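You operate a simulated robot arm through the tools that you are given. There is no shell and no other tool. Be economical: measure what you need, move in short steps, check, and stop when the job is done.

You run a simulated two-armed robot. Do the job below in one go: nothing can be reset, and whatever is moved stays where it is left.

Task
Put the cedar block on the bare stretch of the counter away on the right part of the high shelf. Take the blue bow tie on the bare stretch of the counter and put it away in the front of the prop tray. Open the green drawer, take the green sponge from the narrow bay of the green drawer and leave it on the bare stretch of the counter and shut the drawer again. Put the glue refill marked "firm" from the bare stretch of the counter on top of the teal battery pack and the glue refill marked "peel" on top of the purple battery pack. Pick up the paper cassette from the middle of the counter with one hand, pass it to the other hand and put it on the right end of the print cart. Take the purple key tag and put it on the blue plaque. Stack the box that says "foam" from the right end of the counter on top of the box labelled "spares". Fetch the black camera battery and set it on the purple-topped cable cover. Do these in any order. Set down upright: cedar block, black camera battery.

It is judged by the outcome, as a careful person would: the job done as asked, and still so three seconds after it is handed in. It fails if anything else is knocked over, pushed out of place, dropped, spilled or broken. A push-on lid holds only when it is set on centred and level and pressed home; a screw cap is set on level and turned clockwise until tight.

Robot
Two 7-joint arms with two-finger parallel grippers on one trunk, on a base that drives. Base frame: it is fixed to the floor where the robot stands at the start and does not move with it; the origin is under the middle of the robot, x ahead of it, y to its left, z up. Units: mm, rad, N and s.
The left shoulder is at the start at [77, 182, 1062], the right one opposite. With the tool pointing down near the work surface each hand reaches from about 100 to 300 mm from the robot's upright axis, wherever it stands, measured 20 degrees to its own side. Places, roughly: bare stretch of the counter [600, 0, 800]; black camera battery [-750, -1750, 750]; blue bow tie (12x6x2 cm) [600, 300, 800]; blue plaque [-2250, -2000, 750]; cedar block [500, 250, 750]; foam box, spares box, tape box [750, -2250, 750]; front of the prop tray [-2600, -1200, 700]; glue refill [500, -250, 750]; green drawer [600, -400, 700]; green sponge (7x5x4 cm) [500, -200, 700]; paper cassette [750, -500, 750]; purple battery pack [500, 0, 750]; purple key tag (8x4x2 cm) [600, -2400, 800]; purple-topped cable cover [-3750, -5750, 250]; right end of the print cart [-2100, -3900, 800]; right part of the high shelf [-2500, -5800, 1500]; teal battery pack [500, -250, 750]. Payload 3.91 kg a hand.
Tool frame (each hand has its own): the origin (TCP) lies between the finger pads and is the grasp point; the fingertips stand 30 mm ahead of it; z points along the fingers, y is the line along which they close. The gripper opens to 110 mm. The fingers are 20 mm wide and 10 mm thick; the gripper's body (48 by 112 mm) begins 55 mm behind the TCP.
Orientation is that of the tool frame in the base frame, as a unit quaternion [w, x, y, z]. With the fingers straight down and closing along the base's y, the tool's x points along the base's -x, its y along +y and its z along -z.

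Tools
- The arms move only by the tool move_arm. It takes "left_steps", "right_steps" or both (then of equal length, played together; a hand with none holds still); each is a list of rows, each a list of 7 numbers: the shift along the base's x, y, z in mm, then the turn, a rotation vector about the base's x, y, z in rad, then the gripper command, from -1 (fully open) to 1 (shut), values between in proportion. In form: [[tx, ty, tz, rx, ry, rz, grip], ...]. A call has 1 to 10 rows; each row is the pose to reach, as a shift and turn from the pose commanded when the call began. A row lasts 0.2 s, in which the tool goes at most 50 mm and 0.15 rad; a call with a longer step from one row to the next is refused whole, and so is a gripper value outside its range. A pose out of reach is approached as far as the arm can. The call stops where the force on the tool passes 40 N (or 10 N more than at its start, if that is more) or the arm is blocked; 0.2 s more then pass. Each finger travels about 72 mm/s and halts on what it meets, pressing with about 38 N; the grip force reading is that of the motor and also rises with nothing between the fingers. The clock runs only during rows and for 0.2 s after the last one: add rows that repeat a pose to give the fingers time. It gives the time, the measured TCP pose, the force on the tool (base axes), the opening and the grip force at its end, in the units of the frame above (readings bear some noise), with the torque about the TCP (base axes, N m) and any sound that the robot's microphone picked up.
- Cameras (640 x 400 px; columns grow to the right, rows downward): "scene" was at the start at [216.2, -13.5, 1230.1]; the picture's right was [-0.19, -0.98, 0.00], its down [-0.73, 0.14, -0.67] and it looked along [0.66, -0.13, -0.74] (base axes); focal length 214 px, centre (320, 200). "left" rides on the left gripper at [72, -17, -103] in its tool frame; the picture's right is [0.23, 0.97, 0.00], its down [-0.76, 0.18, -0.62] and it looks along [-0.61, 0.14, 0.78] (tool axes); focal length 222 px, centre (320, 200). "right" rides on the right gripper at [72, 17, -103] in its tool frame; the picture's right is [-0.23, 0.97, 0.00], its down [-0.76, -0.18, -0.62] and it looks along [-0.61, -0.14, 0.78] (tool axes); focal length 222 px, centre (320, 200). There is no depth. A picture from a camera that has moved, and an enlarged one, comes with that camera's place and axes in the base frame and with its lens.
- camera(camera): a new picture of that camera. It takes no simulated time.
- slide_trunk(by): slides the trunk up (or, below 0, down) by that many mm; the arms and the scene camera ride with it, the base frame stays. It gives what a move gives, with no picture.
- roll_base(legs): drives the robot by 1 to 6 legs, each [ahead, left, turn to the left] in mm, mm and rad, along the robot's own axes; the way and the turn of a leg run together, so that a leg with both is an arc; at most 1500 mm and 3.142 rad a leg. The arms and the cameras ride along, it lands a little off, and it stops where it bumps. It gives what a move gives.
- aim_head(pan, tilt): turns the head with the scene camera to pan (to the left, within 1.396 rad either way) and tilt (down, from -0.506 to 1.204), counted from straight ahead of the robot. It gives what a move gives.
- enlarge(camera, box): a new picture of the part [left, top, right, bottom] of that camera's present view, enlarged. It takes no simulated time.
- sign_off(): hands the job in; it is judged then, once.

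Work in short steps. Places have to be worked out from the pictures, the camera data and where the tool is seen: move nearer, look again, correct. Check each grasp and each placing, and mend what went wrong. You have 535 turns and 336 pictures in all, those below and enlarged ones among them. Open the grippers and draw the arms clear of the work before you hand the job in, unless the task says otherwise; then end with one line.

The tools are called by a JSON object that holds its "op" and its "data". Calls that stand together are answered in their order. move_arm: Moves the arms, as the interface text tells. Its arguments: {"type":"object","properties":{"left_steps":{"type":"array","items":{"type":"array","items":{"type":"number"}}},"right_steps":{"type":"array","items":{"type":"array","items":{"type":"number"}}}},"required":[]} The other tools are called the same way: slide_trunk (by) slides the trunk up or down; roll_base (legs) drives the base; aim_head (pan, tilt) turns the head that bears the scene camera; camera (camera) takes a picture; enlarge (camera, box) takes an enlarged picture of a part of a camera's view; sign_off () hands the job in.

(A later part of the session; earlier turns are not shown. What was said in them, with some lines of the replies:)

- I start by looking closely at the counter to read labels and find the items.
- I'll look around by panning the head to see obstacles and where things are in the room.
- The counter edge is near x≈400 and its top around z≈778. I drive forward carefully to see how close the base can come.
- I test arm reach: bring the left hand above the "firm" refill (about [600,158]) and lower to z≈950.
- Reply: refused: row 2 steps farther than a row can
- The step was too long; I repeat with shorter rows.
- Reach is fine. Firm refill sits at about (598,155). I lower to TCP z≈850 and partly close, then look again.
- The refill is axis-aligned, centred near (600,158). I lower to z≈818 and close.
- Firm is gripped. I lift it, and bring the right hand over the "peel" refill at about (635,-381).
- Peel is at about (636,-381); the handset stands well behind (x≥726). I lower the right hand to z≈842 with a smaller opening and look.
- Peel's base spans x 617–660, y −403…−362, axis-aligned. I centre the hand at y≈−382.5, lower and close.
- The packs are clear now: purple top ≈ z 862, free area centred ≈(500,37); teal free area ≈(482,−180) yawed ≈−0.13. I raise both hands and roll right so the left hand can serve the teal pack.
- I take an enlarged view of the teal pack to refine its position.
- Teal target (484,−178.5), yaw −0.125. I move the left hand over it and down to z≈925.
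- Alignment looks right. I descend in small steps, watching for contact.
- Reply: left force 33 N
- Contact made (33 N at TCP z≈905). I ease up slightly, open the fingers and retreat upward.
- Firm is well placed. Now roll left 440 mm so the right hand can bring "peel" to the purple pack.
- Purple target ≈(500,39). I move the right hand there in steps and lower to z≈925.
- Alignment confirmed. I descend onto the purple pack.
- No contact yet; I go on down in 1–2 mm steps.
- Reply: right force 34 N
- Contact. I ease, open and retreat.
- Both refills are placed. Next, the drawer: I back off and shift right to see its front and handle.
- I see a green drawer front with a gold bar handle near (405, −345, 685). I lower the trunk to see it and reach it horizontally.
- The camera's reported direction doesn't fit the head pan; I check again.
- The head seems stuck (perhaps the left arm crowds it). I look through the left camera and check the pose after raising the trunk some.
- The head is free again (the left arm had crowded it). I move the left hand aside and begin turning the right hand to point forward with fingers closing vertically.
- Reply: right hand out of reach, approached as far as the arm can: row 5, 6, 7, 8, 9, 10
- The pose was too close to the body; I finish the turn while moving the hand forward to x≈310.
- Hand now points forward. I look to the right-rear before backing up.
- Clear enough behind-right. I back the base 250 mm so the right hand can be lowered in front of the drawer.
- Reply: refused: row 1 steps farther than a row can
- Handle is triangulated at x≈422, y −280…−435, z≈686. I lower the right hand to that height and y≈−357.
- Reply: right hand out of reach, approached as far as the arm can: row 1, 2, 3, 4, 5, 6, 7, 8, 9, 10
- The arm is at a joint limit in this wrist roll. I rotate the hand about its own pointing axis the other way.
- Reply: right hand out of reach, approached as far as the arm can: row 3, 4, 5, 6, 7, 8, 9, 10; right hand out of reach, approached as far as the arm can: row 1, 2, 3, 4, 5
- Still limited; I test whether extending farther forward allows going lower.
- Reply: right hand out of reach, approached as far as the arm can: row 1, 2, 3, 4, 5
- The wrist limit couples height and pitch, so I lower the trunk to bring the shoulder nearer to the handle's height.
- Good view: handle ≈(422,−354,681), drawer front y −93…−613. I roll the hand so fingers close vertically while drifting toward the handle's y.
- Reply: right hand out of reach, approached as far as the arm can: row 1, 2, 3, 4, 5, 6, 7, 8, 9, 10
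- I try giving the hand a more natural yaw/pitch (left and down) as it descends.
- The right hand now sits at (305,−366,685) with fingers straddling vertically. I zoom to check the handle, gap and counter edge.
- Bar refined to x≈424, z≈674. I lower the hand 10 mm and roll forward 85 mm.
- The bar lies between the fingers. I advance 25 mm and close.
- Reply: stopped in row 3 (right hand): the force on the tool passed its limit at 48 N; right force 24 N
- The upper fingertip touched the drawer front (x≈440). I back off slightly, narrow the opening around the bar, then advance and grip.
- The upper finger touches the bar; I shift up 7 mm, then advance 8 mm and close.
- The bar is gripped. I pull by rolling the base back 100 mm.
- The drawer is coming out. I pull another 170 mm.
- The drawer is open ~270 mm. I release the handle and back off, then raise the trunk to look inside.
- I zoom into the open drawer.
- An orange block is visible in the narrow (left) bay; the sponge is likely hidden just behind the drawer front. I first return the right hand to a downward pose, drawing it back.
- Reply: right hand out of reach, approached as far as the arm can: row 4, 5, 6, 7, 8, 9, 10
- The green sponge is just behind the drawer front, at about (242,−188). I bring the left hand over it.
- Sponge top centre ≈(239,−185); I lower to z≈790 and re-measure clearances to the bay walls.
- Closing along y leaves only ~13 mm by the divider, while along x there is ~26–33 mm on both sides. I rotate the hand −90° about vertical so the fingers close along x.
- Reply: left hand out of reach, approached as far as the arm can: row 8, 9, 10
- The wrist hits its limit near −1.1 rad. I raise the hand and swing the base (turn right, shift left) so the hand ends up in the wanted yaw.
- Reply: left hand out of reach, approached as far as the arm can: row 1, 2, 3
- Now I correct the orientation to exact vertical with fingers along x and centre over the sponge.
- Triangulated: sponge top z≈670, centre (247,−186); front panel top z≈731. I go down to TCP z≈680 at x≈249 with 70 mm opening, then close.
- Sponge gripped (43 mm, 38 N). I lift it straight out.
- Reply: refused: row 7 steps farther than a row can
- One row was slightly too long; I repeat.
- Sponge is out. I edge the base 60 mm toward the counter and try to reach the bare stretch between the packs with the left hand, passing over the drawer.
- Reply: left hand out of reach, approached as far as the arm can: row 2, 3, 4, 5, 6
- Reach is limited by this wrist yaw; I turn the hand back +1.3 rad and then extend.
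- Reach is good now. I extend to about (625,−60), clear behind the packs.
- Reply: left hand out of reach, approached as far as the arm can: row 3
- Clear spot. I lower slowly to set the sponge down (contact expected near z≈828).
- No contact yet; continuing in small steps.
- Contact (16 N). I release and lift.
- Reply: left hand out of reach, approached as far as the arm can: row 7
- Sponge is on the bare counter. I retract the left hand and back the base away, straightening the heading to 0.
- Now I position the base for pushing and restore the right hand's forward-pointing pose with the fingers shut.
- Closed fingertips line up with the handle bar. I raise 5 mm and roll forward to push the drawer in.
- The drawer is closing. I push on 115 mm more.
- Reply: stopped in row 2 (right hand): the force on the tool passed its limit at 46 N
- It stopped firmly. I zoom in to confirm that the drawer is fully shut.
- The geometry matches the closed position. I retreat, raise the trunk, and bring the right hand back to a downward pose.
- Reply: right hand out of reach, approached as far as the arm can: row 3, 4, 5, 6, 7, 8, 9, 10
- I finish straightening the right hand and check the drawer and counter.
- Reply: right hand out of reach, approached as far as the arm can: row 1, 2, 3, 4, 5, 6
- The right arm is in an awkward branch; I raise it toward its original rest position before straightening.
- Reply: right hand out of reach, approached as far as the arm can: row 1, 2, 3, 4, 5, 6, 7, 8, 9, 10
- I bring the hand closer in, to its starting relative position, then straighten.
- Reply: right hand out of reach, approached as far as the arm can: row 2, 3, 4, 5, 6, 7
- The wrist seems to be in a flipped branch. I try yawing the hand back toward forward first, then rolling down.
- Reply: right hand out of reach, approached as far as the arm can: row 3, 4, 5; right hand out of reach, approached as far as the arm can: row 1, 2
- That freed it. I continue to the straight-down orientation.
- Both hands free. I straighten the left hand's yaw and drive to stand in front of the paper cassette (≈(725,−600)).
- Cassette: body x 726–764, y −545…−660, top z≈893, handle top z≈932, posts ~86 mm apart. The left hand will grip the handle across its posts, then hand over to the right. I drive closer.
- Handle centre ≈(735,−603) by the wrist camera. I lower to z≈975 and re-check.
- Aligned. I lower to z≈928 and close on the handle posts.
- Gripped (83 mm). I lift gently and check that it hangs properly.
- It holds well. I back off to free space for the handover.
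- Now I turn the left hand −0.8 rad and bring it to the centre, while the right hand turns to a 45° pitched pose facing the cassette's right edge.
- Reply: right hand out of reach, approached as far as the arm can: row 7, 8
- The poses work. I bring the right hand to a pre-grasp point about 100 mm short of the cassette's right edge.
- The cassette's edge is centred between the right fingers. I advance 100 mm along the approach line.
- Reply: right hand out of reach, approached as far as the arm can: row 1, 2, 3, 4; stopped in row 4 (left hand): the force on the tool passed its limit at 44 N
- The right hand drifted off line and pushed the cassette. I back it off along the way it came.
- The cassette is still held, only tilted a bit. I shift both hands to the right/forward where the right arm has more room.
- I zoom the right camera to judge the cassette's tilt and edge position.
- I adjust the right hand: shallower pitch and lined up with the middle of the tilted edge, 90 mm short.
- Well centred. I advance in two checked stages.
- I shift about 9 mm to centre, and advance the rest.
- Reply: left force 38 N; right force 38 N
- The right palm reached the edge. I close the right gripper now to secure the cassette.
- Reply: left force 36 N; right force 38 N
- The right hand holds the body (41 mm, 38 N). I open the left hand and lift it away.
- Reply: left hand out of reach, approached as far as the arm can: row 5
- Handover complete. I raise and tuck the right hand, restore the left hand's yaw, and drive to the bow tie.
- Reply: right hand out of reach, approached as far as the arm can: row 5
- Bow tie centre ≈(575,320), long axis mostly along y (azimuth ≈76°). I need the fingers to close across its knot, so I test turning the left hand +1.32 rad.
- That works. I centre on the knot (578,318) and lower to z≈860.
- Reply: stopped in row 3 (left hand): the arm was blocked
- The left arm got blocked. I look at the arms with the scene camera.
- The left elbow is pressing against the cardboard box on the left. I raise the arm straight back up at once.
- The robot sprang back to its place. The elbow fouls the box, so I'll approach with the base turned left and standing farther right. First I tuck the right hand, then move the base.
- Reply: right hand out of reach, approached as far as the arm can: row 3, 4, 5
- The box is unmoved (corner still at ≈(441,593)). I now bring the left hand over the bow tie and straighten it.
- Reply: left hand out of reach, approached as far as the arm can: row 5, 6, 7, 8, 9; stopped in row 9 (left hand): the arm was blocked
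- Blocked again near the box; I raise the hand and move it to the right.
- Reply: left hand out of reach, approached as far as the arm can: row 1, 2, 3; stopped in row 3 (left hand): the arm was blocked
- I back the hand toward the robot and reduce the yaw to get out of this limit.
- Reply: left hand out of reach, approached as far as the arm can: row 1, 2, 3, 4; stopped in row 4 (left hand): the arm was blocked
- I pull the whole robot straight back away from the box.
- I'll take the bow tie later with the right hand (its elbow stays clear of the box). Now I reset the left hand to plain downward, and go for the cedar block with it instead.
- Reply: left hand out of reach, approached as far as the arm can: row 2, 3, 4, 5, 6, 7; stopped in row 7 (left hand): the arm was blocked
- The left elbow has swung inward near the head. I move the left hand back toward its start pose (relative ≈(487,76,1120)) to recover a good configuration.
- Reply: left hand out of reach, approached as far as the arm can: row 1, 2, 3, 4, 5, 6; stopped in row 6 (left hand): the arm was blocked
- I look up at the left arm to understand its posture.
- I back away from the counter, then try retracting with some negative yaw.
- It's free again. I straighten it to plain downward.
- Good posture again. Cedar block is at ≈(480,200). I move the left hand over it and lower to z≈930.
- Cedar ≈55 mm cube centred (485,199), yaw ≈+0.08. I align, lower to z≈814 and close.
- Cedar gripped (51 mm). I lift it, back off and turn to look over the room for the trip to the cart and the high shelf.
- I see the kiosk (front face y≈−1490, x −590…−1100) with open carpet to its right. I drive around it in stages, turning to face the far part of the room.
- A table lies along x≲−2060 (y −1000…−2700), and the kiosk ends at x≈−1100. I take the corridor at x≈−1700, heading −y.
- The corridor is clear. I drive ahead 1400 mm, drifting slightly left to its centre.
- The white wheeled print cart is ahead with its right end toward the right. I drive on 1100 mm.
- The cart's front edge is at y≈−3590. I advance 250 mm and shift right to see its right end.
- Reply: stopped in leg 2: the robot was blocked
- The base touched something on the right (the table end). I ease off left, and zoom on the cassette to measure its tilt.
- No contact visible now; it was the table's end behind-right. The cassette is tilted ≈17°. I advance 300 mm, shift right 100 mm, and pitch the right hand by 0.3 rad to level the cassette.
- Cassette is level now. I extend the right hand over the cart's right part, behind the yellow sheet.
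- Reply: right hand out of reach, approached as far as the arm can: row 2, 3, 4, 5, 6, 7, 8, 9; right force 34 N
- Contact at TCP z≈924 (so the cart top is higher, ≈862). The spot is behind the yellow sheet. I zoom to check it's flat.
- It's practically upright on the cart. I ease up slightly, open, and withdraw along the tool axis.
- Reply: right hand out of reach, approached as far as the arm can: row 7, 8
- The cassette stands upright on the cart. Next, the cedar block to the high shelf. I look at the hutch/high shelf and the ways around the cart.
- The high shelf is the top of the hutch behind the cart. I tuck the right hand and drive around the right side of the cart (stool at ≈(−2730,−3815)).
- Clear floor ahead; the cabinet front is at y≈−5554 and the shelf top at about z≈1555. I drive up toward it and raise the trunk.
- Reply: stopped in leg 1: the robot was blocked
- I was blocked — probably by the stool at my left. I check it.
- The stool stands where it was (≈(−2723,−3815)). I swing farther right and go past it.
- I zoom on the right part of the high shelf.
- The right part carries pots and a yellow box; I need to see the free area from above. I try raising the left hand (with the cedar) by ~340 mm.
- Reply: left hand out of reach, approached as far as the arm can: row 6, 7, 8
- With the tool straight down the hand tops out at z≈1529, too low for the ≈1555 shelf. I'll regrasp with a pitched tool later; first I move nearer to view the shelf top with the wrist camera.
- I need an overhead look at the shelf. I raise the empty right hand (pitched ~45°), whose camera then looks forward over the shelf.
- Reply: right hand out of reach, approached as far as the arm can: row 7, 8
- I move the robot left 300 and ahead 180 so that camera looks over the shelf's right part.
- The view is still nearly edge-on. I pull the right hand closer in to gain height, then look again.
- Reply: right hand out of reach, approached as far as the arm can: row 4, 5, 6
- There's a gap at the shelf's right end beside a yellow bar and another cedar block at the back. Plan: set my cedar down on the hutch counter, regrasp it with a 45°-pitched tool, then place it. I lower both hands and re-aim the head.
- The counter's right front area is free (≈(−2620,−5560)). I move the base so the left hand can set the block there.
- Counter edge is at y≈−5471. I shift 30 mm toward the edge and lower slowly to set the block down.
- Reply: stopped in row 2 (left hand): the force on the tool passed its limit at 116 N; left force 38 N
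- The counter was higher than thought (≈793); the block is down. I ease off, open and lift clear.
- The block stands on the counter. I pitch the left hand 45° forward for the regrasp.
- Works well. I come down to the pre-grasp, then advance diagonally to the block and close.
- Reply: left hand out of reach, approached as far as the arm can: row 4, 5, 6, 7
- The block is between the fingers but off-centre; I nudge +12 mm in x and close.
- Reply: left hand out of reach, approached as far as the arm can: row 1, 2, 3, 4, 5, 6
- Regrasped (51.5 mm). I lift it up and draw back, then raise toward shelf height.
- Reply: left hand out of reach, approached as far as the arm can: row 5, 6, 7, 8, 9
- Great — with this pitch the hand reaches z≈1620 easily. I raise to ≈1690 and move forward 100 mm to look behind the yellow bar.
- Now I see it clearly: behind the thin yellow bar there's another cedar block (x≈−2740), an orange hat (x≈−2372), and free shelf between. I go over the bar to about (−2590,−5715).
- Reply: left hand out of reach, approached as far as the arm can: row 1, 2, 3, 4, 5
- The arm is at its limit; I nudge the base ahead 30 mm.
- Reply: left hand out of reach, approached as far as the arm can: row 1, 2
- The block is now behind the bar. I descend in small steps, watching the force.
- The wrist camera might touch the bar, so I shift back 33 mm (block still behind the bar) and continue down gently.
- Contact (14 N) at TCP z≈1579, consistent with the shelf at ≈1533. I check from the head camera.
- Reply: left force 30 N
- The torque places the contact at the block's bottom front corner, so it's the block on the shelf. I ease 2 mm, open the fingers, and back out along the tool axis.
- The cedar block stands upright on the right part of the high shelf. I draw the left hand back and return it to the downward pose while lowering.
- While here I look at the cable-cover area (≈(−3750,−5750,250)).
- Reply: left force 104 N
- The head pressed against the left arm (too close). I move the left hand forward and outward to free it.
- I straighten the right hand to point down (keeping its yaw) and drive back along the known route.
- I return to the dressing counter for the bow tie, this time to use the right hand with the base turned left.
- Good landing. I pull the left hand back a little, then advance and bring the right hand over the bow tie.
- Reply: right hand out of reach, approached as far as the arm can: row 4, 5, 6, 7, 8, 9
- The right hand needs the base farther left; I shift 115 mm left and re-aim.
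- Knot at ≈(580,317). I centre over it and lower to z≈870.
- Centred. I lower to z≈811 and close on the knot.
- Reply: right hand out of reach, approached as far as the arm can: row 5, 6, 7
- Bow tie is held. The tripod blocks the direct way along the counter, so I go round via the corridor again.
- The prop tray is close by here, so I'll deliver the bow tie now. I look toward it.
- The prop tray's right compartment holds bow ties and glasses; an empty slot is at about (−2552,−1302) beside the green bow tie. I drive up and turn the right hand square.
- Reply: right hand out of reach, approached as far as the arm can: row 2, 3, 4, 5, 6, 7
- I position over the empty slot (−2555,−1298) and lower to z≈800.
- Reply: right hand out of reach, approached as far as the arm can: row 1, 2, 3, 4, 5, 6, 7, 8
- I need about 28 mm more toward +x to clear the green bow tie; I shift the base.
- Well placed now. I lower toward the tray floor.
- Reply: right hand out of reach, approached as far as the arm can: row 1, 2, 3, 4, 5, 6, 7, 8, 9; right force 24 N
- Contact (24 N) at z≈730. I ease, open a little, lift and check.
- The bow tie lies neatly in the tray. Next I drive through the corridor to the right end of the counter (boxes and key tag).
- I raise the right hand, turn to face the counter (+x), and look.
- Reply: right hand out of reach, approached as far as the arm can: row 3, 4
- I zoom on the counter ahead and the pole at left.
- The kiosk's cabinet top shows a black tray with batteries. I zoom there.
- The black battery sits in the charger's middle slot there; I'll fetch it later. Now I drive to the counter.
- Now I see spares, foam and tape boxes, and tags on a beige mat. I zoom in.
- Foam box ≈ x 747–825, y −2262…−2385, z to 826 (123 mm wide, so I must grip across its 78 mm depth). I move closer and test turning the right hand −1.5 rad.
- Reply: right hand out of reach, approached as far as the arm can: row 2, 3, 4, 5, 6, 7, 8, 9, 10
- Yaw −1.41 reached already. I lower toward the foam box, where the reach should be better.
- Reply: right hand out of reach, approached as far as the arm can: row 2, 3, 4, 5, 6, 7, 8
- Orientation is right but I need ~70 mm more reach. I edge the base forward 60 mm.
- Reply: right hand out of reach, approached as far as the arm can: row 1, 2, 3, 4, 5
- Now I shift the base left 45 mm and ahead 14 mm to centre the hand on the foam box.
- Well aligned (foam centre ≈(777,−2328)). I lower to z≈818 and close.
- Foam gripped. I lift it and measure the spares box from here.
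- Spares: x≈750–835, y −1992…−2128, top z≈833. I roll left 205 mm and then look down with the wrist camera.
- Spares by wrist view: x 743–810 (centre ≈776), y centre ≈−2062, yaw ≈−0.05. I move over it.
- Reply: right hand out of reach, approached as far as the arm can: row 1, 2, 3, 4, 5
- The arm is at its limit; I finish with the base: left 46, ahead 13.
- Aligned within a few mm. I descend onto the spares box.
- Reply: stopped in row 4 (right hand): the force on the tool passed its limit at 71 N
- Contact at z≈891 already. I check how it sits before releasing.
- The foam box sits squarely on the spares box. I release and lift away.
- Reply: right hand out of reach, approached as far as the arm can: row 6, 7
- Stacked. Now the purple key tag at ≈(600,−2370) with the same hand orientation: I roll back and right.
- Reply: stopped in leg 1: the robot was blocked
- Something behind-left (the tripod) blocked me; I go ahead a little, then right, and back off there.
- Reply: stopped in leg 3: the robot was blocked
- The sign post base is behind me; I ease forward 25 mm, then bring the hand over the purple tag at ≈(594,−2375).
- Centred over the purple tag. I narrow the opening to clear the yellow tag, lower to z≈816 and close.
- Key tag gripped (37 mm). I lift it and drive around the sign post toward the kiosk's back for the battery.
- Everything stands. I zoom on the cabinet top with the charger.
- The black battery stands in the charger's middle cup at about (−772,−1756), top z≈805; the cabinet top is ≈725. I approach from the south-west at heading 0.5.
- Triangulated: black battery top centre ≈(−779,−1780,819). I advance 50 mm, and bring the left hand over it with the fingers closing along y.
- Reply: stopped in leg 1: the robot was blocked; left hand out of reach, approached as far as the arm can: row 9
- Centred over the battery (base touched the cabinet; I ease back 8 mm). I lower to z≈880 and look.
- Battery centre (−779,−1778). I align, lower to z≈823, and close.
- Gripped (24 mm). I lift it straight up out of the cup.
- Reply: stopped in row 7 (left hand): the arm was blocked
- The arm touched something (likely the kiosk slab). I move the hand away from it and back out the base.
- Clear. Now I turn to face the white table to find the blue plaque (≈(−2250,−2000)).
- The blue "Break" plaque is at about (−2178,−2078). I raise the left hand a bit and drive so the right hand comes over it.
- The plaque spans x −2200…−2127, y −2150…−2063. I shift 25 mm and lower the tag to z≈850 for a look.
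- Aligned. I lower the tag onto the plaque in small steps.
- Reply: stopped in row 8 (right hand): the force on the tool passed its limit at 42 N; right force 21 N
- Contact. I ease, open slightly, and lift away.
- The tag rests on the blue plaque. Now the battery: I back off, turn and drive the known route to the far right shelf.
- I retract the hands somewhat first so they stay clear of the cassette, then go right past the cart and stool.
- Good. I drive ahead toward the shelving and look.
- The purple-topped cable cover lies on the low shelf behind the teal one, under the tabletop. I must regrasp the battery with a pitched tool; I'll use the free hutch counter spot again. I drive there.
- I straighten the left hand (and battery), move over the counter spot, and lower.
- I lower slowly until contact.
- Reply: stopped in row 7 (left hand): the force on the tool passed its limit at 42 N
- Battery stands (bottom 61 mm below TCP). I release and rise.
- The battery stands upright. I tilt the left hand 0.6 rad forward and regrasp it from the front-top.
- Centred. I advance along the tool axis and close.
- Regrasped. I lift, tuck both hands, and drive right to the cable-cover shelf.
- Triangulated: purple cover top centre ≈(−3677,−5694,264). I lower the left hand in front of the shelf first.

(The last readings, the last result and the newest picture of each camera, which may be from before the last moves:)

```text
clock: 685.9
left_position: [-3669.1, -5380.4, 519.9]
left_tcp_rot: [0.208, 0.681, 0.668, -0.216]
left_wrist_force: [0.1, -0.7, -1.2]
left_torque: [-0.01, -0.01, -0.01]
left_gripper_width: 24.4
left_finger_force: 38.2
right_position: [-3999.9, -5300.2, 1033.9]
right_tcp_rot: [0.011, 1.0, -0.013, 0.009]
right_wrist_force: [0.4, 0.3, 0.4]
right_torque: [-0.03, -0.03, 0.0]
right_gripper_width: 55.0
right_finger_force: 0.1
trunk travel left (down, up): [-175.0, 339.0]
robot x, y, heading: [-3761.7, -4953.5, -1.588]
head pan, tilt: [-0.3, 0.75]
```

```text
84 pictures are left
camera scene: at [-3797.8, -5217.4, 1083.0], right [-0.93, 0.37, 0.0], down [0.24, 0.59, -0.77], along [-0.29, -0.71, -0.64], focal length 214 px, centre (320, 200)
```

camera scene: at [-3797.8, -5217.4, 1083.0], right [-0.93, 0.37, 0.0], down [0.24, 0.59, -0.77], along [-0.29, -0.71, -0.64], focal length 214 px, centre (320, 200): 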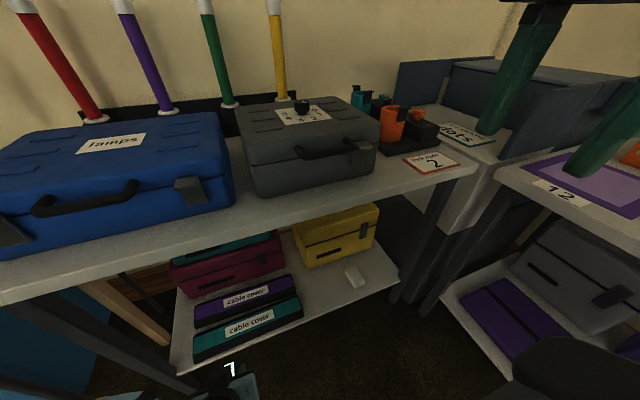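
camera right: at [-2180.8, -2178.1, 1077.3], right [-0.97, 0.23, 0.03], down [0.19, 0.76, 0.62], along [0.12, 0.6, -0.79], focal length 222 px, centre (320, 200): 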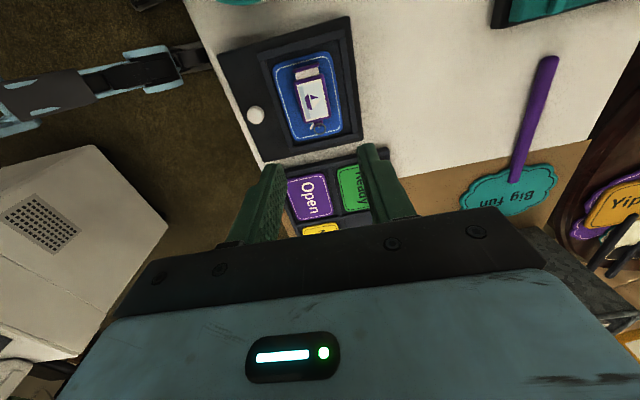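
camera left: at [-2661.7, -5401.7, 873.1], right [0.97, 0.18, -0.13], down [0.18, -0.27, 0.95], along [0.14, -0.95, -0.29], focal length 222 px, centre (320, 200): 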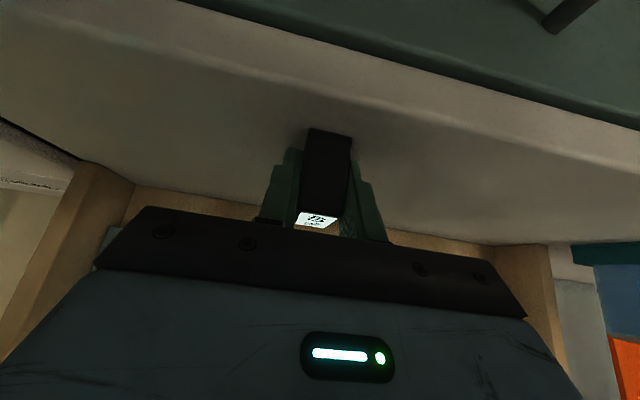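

I move the right hand a bit outward to keep it off the head, then lower the trunk further.

{"op": "move_arm", "data": {"right_steps": [[-25, -25, 0, 0, 0, 0, 0], [-50, -50, 0, 0, 0, 0, 0], [-70, -75, 0, 0, 0, 0, 0]]}}

{"op": "slide_trunk", "data": {"by": -120}}

{"op": "camera", "data": {"camera": "left"}}

{"op": "camera", "data": {"camera": "scene"}}

```text
clock: 686.7
left_position: [-3668.7, -5380.5, 519.6]
left_tcp_rot: [0.208, 0.681, 0.668, -0.214]
left_wrist_force: [-0.2, 0.1, -0.8]
left_torque: [0.02, 0.0, -0.02]
left_gripper_width: 24.3
left_finger_force: 37.7
right_position: [-4064.0, -5368.5, 1033.7]
right_tcp_rot: [0.014, 1.0, -0.003, 0.0]
right_wrist_force: [0.8, 0.2, 0.5]
right_torque: [0.01, -0.03, -0.01]
right_gripper_width: 55.0
right_finger_force: 0.1
trunk travel left (down, up): [-175.0, 339.0]
robot x, y, heading: [-3762.4, -4954.0, -1.589]
head pan, tilt: [-0.3, 0.75]
```

```text
clock: 688.2
left_position: [-3670.0, -5379.2, 399.2]
left_tcp_rot: [0.208, 0.681, 0.668, -0.217]
left_wrist_force: [0.7, 0.1, -0.4]
left_torque: [0.02, -0.01, 0.01]
left_gripper_width: 24.3
left_finger_force: 38.3
right_position: [-4066.6, -5370.1, 913.5]
right_tcp_rot: [0.013, 1.0, -0.004, 0.001]
right_wrist_force: [-1.1, -1.3, 0.1]
right_torque: [0.01, 0.02, -0.02]
right_gripper_width: 55.0
right_finger_force: 0.0
trunk travel left (down, up): [-55.0, 459.0]
robot x, y, heading: [-3764.7, -4951.8, -1.587]
head pan, tilt: [-0.3, 0.75]
```

```text
83 pictures are left
camera left: at [-3683.0, -5260.8, 442.1], right [0.98, 0.17, -0.13], down [0.18, -0.27, 0.95], along [0.12, -0.95, -0.3], focal length 222 px, centre (320, 200)
```

left: 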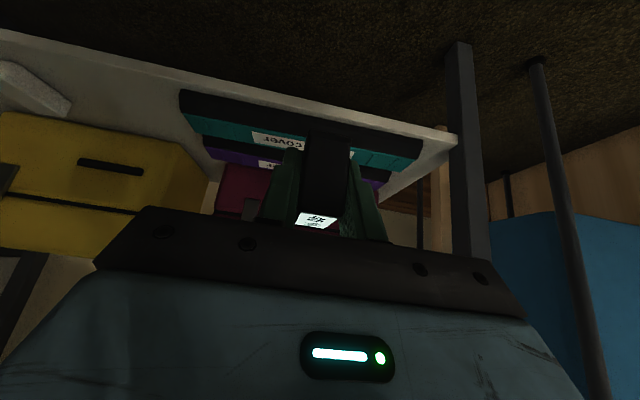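

```text
82 pictures are left
camera scene: at [-3792.6, -5266.1, 938.7], right [-0.95, 0.31, 0.0], down [0.21, 0.65, -0.73], along [-0.23, -0.7, -0.68], focal length 214 px, centre (320, 200)
```

scene: 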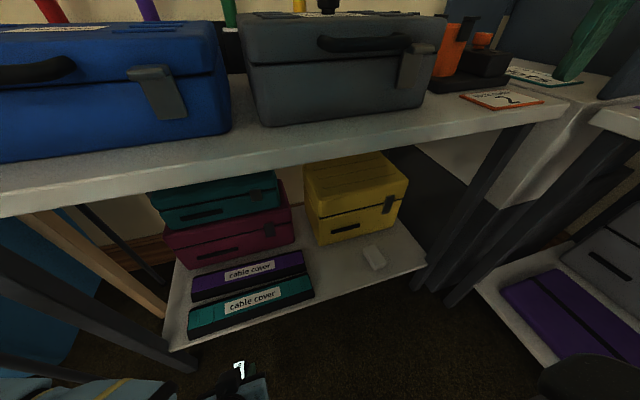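

I advance the left hand forward toward the shelf in steps (staying above the teal cover).

{"op": "move_arm", "data": {"left_steps": [[-2, -35, -8, 0, 0, 0, 0.8], [-3, -70, -16, 0, 0, 0, 0.8], [-4, -105, -24, 0, 0, 0, 0.8], [-5, -140, -32, 0, 0, 0, 0.8], [-6, -175, -40, 0, 0, 0, 0.8]]}}

{"op": "camera", "data": {"camera": "left"}}

{"op": "camera", "data": {"camera": "scene"}}

```text
clock: 689.4
left_position: [-3676.2, -5555.8, 361.3]
left_tcp_rot: [0.208, 0.681, 0.668, -0.215]
left_wrist_force: [-0.1, -0.2, -0.7]
left_torque: [0.03, -0.01, 0.03]
left_gripper_width: 24.6
left_finger_force: 38.2
right_position: [-4065.6, -5371.9, 913.1]
right_tcp_rot: [0.014, 1.0, -0.005, 0.001]
right_wrist_force: [0.9, 0.2, -0.2]
right_torque: [-0.01, -0.01, -0.02]
right_gripper_width: 55.1
right_finger_force: 0.0
trunk travel left (down, up): [-55.0, 459.0]
robot x, y, heading: [-3761.7, -4955.5, -1.579]
head pan, tilt: [-0.3, 0.75]
```

```text
81 pictures are left
camera left: at [-3689.2, -5436.7, 404.0], right [0.98, 0.16, -0.13], down [0.17, -0.27, 0.95], along [0.12, -0.95, -0.3], focal length 222 px, centre (320, 200)
```

left: 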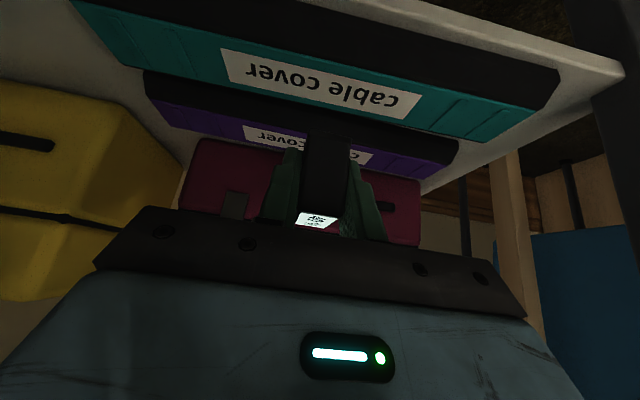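

```text
80 pictures are left
camera scene: at [-3792.7, -5266.5, 938.5], right [-0.95, 0.31, 0.0], down [0.21, 0.65, -0.73], along [-0.23, -0.69, -0.68], focal length 214 px, centre (320, 200)
```

scene: 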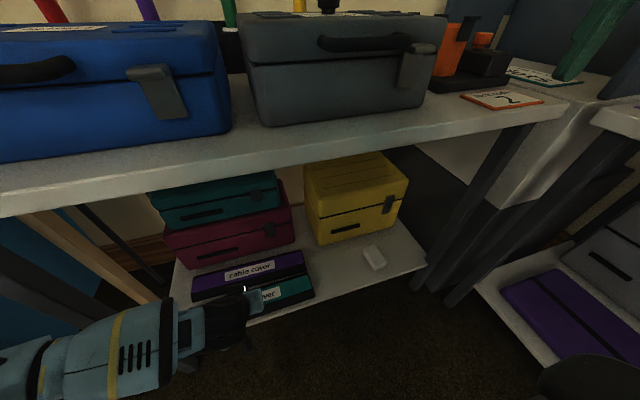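

Purple top spans y≈−5645…−5715. I go forward to y≈−5680 at z≈328.

{"op": "move_arm", "data": {"left_steps": [[0, -31, -8, 0, 0, 0, 0.8], [0, -62, -16, 0, 0, 0, 0.8], [0, -93, -24, 0, 0, 0, 0.8], [0, -124, -32, 0, 0, 0, 0.8], [0, -124, -32, 0, 0, 0, 0.8]]}}

{"op": "camera", "data": {"camera": "left"}}

{"op": "enlarge", "data": {"camera": "scene", "box": [150, 180, 350, 340]}}

```text
clock: 690.6
left_position: [-3674.0, -5681.5, 324.9]
left_tcp_rot: [0.208, 0.682, 0.667, -0.216]
left_wrist_force: [0.1, -0.1, -0.2]
left_torque: [0.03, 0.06, 0.04]
left_gripper_width: 24.4
left_finger_force: 37.4
right_position: [-4066.4, -5371.2, 914.1]
right_tcp_rot: [0.014, 1.0, -0.005, 0.001]
right_wrist_force: [0.0, -0.4, -0.2]
right_torque: [-0.01, 0.02, -0.01]
right_gripper_width: 55.2
right_finger_force: 0.1
trunk travel left (down, up): [-55.0, 459.0]
robot x, y, heading: [-3763.3, -4952.2, -1.583]
head pan, tilt: [-0.3, 0.75]
```

```text
79 pictures are left
camera left: at [-3688.7, -5561.5, 368.5], right [0.98, 0.17, -0.13], down [0.18, -0.27, 0.95], along [0.12, -0.95, -0.3], focal length 222 px, centre (320, 200)
```

left: 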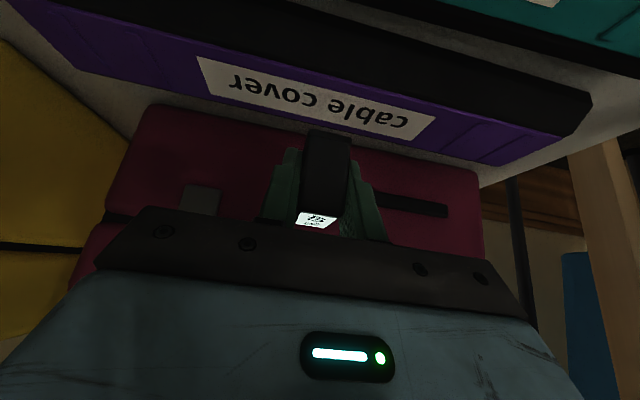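

```text
2.50 times, centred on (250, 260) of scene
camera zoom: at [-3792.6, -5266.4, 938.5], right [-0.95, 0.31, 0.0], down [0.21, 0.65, -0.73], along [-0.23, -0.69, -0.68], focal length 536 px, centre (495, 50)
```

zoom: 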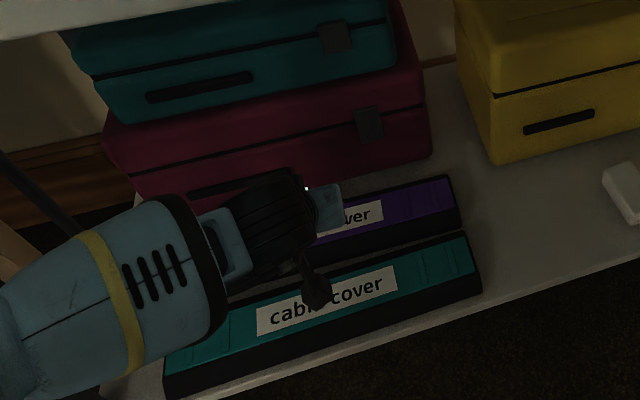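

Battery is above the middle of the purple top (y −5657…−5712). I lower gently.

{"op": "move_arm", "data": {"left_steps": [[0, -2, -10, 0, 0, 0, 0.8], [0, -2, -16, 0, 0, 0, 0.8], [0, -2, -20, 0, 0, 0, 0.8], [0, -2, -23, 0, 0, 0, 0.8], [0, -2, -26, 0, 0, 0, 0.8]]}}

```text
clock: 691.8
left_position: [-3675.0, -5681.7, 300.9]
left_tcp_rot: [0.208, 0.682, 0.668, -0.214]
left_wrist_force: [-0.1, -0.9, -0.3]
left_torque: [0.0, 0.01, 0.0]
left_gripper_width: 24.4
left_finger_force: 38.2
right_position: [-4066.4, -5371.2, 913.2]
right_tcp_rot: [0.014, 1.0, -0.004, 0.001]
right_wrist_force: [-0.8, 0.1, -0.4]
right_torque: [-0.01, 0.0, -0.02]
right_gripper_width: 54.9
right_finger_force: 0.1
trunk travel left (down, up): [-55.0, 459.0]
robot x, y, heading: [-3758.7, -4952.8, -1.583]
head pan, tilt: [-0.3, 0.75]
```

{"op": "move_arm", "data": {"left_steps": [[0, 0, -3, 0, 0, 0, 0.8], [0, 0, -6, 0, 0, 0, 0.8], [0, 0, -9, 0, 0, 0, 0.8], [0, 0, -12, 0, 0, 0, 0.8]]}}

{"op": "camera", "data": {"camera": "left"}}

```text
clock: 692.8
left_position: [-3674.3, -5681.4, 289.6]
left_tcp_rot: [0.209, 0.681, 0.668, -0.214]
left_wrist_force: [-0.5, -0.4, -1.8]
left_torque: [0.04, -0.03, 0.03]
left_gripper_width: 24.3
left_finger_force: 38.2
right_position: [-4067.1, -5371.1, 913.5]
right_tcp_rot: [0.014, 1.0, -0.005, 0.001]
right_wrist_force: [0.1, -0.4, -0.8]
right_torque: [-0.02, 0.03, 0.0]
right_gripper_width: 55.2
right_finger_force: 0.1
trunk travel left (down, up): [-55.0, 459.0]
robot x, y, heading: [-3760.8, -4952.5, -1.586]
head pan, tilt: [-0.3, 0.75]
```

```text
77 pictures are left
camera left: at [-3688.6, -5562.5, 331.8], right [0.98, 0.17, -0.13], down [0.17, -0.27, 0.95], along [0.12, -0.95, -0.3], focal length 222 px, centre (320, 200)
```

left: 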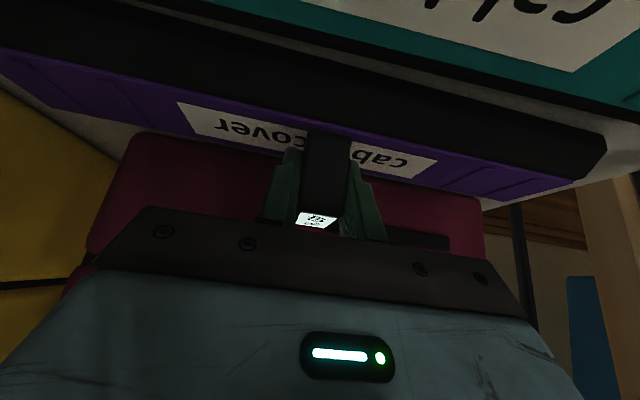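

Still no contact; I continue down in small steps.

{"op": "move_arm", "data": {"left_steps": [[0, 0, -3, 0, 0, 0, 0.8], [0, 0, -6, 0, 0, 0, 0.8], [0, 0, -9, 0, 0, 0, 0.8], [0, 0, -12, 0, 0, 0, 0.8]]}}

```text
clock: 693.8
left_position: [-3675.4, -5681.7, 279.3]
left_tcp_rot: [0.208, 0.681, 0.668, -0.215]
left_wrist_force: [1.9, 5.6, 8.3]
left_torque: [0.07, -0.15, 0.1]
left_gripper_width: 24.6
left_finger_force: 38.2
right_position: [-4066.3, -5370.7, 913.3]
right_tcp_rot: [0.014, 1.0, -0.004, 0.001]
right_wrist_force: [0.3, -0.5, 0.4]
right_torque: [0.0, -0.03, 0.02]
right_gripper_width: 54.8
right_finger_force: 0.0
trunk travel left (down, up): [-55.0, 459.0]
robot x, y, heading: [-3763.0, -4952.3, -1.585]
head pan, tilt: [-0.3, 0.75]
```

Contact by the battery's base. I open the fingers and withdraw along the tool axis.

{"op": "move_arm", "data": {"left_steps": [[0, 0, 0, 0, 0, 0, 0.6], [0, 0, 0, 0, 0, 0, 0.4], [0, 0, 0, 0, 0, 0, 0.2], [0, 0, 0, 0, 0, 0, 0.2], [0, 12, 16, 0, 0, 0, 0.2], [0, 25, 36, 0, 0, 0, 0.2], [0, 45, 64, 0, 0, 0, 0.2], [0, 80, 80, 0, 0, 0, 0.2]]}}

{"op": "camera", "data": {"camera": "left"}}

```text
clock: 695.6
left_position: [-3676.1, -5603.1, 357.4]
left_tcp_rot: [0.209, 0.682, 0.667, -0.215]
left_wrist_force: [0.2, 0.6, 0.0]
left_torque: [-0.02, -0.01, -0.04]
left_gripper_width: 44.3
left_finger_force: 0.1
right_position: [-4065.6, -5370.7, 912.5]
right_tcp_rot: [0.014, 1.0, -0.004, 0.0]
right_wrist_force: [-0.3, -0.4, 0.5]
right_torque: [0.0, 0.04, 0.01]
right_gripper_width: 54.9
right_finger_force: 0.1
trunk travel left (down, up): [-55.0, 459.0]
robot x, y, heading: [-3762.6, -4955.3, -1.587]
head pan, tilt: [-0.3, 0.75]
```

```text
76 pictures are left
camera left: at [-3690.4, -5482.7, 400.0], right [0.98, 0.17, -0.13], down [0.18, -0.27, 0.95], along [0.12, -0.95, -0.3], focal length 222 px, centre (320, 200)
```

left: 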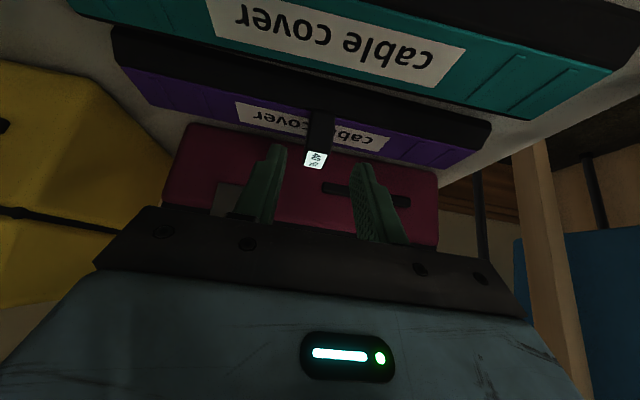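

The battery stands upright on the purple-topped cover. I draw the hand out toward me and check from the head camera.

{"op": "move_arm", "data": {"left_steps": [[0, 45, 8, 0, 0, 0, 0.2], [0, 90, 16, 0, 0, 0, 0.2], [0, 135, 24, 0, 0, 0, 0.2], [0, 180, 32, 0, 0, 0, 0.2], [0, 225, 40, 0, 0, 0, 0.2]]}}

{"op": "enlarge", "data": {"camera": "scene", "box": [150, 180, 350, 340]}}

```text
clock: 696.8
left_position: [-3675.3, -5379.4, 400.5]
left_tcp_rot: [0.208, 0.681, 0.668, -0.216]
left_wrist_force: [-0.3, 0.6, 0.4]
left_torque: [-0.03, 0.02, 0.0]
left_gripper_width: 43.7
left_finger_force: 0.0
right_position: [-4067.1, -5369.1, 913.5]
right_tcp_rot: [0.014, 1.0, -0.004, 0.001]
right_wrist_force: [0.6, 0.3, 0.2]
right_torque: [0.02, -0.02, 0.0]
right_gripper_width: 55.1
right_finger_force: 0.1
trunk travel left (down, up): [-55.0, 459.0]
robot x, y, heading: [-3763.2, -4952.9, -1.589]
head pan, tilt: [-0.3, 0.75]
```

```text
2.50 times, centred on (250, 260) of scene
camera zoom: at [-3792.7, -5266.3, 938.6], right [-0.95, 0.31, 0.0], down [0.21, 0.65, -0.73], along [-0.23, -0.7, -0.68], focal length 536 px, centre (495, 50)
```

zoom: 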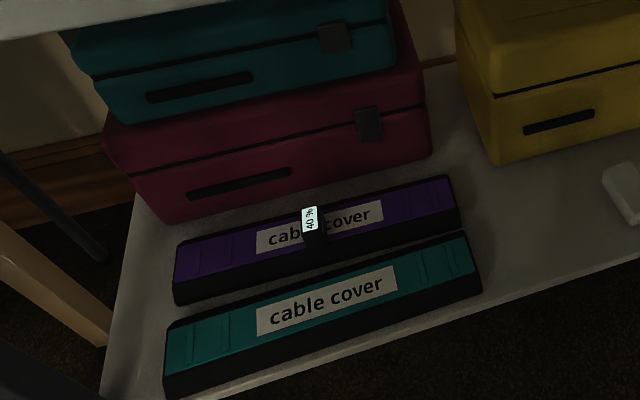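

All tasks are done. I back away, open both grippers and raise the trunk before handing in.

{"op": "roll_base", "data": {"legs": [[-350, 0, 0]]}}

{"op": "move_arm", "data": {"left_steps": [[0, 0, 40, 0, 0, 0, -0.5], [0, 0, 80, 0, 0, 0, -1], [0, 0, 120, 0, 0, 0, -1]], "right_steps": [[0, 0, 0, 0, 0, 0, -0.5], [0, 0, 0, 0, 0, 0, -1], [0, 0, 0, 0, 0, 0, -1]]}}

{"op": "camera", "data": {"camera": "scene"}}

```text
clock: 699.1
left_position: [-3671.6, -5040.4, 399.4]
left_tcp_rot: [0.208, 0.684, 0.666, -0.214]
left_wrist_force: [-0.3, 0.0, -0.4]
left_torque: [0.0, 0.0, 0.01]
left_gripper_width: 43.8
left_finger_force: 0.1
right_position: [-4062.3, -5028.4, 913.6]
right_tcp_rot: [0.014, 1.0, -0.008, 0.0]
right_wrist_force: [0.9, 0.1, 0.0]
right_torque: [-0.02, -0.03, -0.02]
right_gripper_width: 54.9
right_finger_force: 0.1
trunk travel left (down, up): [-55.0, 459.0]
robot x, y, heading: [-3756.1, -4616.7, -1.595]
head pan, tilt: [-0.3, 0.75]
```

```text
clock: 699.9
left_position: [-3674.1, -5040.0, 516.5]
left_tcp_rot: [0.207, 0.684, 0.665, -0.215]
left_wrist_force: [-0.7, 0.1, 0.5]
left_torque: [-0.01, -0.01, 0.02]
left_gripper_width: 110.0
left_finger_force: 0.2
right_position: [-4062.5, -5029.0, 913.1]
right_tcp_rot: [0.014, 1.0, -0.008, 0.0]
right_wrist_force: [0.2, -0.8, 0.1]
right_torque: [0.02, -0.01, -0.01]
right_gripper_width: 110.1
right_finger_force: 0.0
trunk travel left (down, up): [-55.0, 459.0]
robot x, y, heading: [-3758.8, -4614.7, -1.595]
head pan, tilt: [-0.3, 0.75]
```

```text
74 pictures are left
camera scene: at [-3788.3, -4926.4, 938.6], right [-0.95, 0.32, 0.0], down [0.22, 0.65, -0.73], along [-0.23, -0.69, -0.68], focal length 214 px, centre (320, 200)
```

scene: 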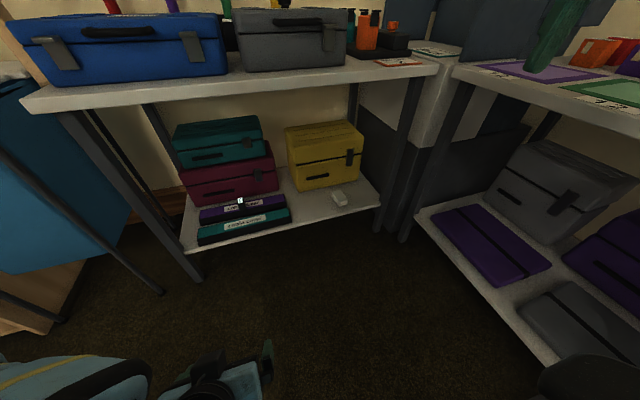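

The battery stands on the purple-topped cover, both hands are empty and clear; I hand the job in.

{"op": "sign_off", "data": {}}

```text
The job is handed in.
```

I did all eight tasks, saw each item in its place in the pictures, and handed the job in with both grippers open and clear.
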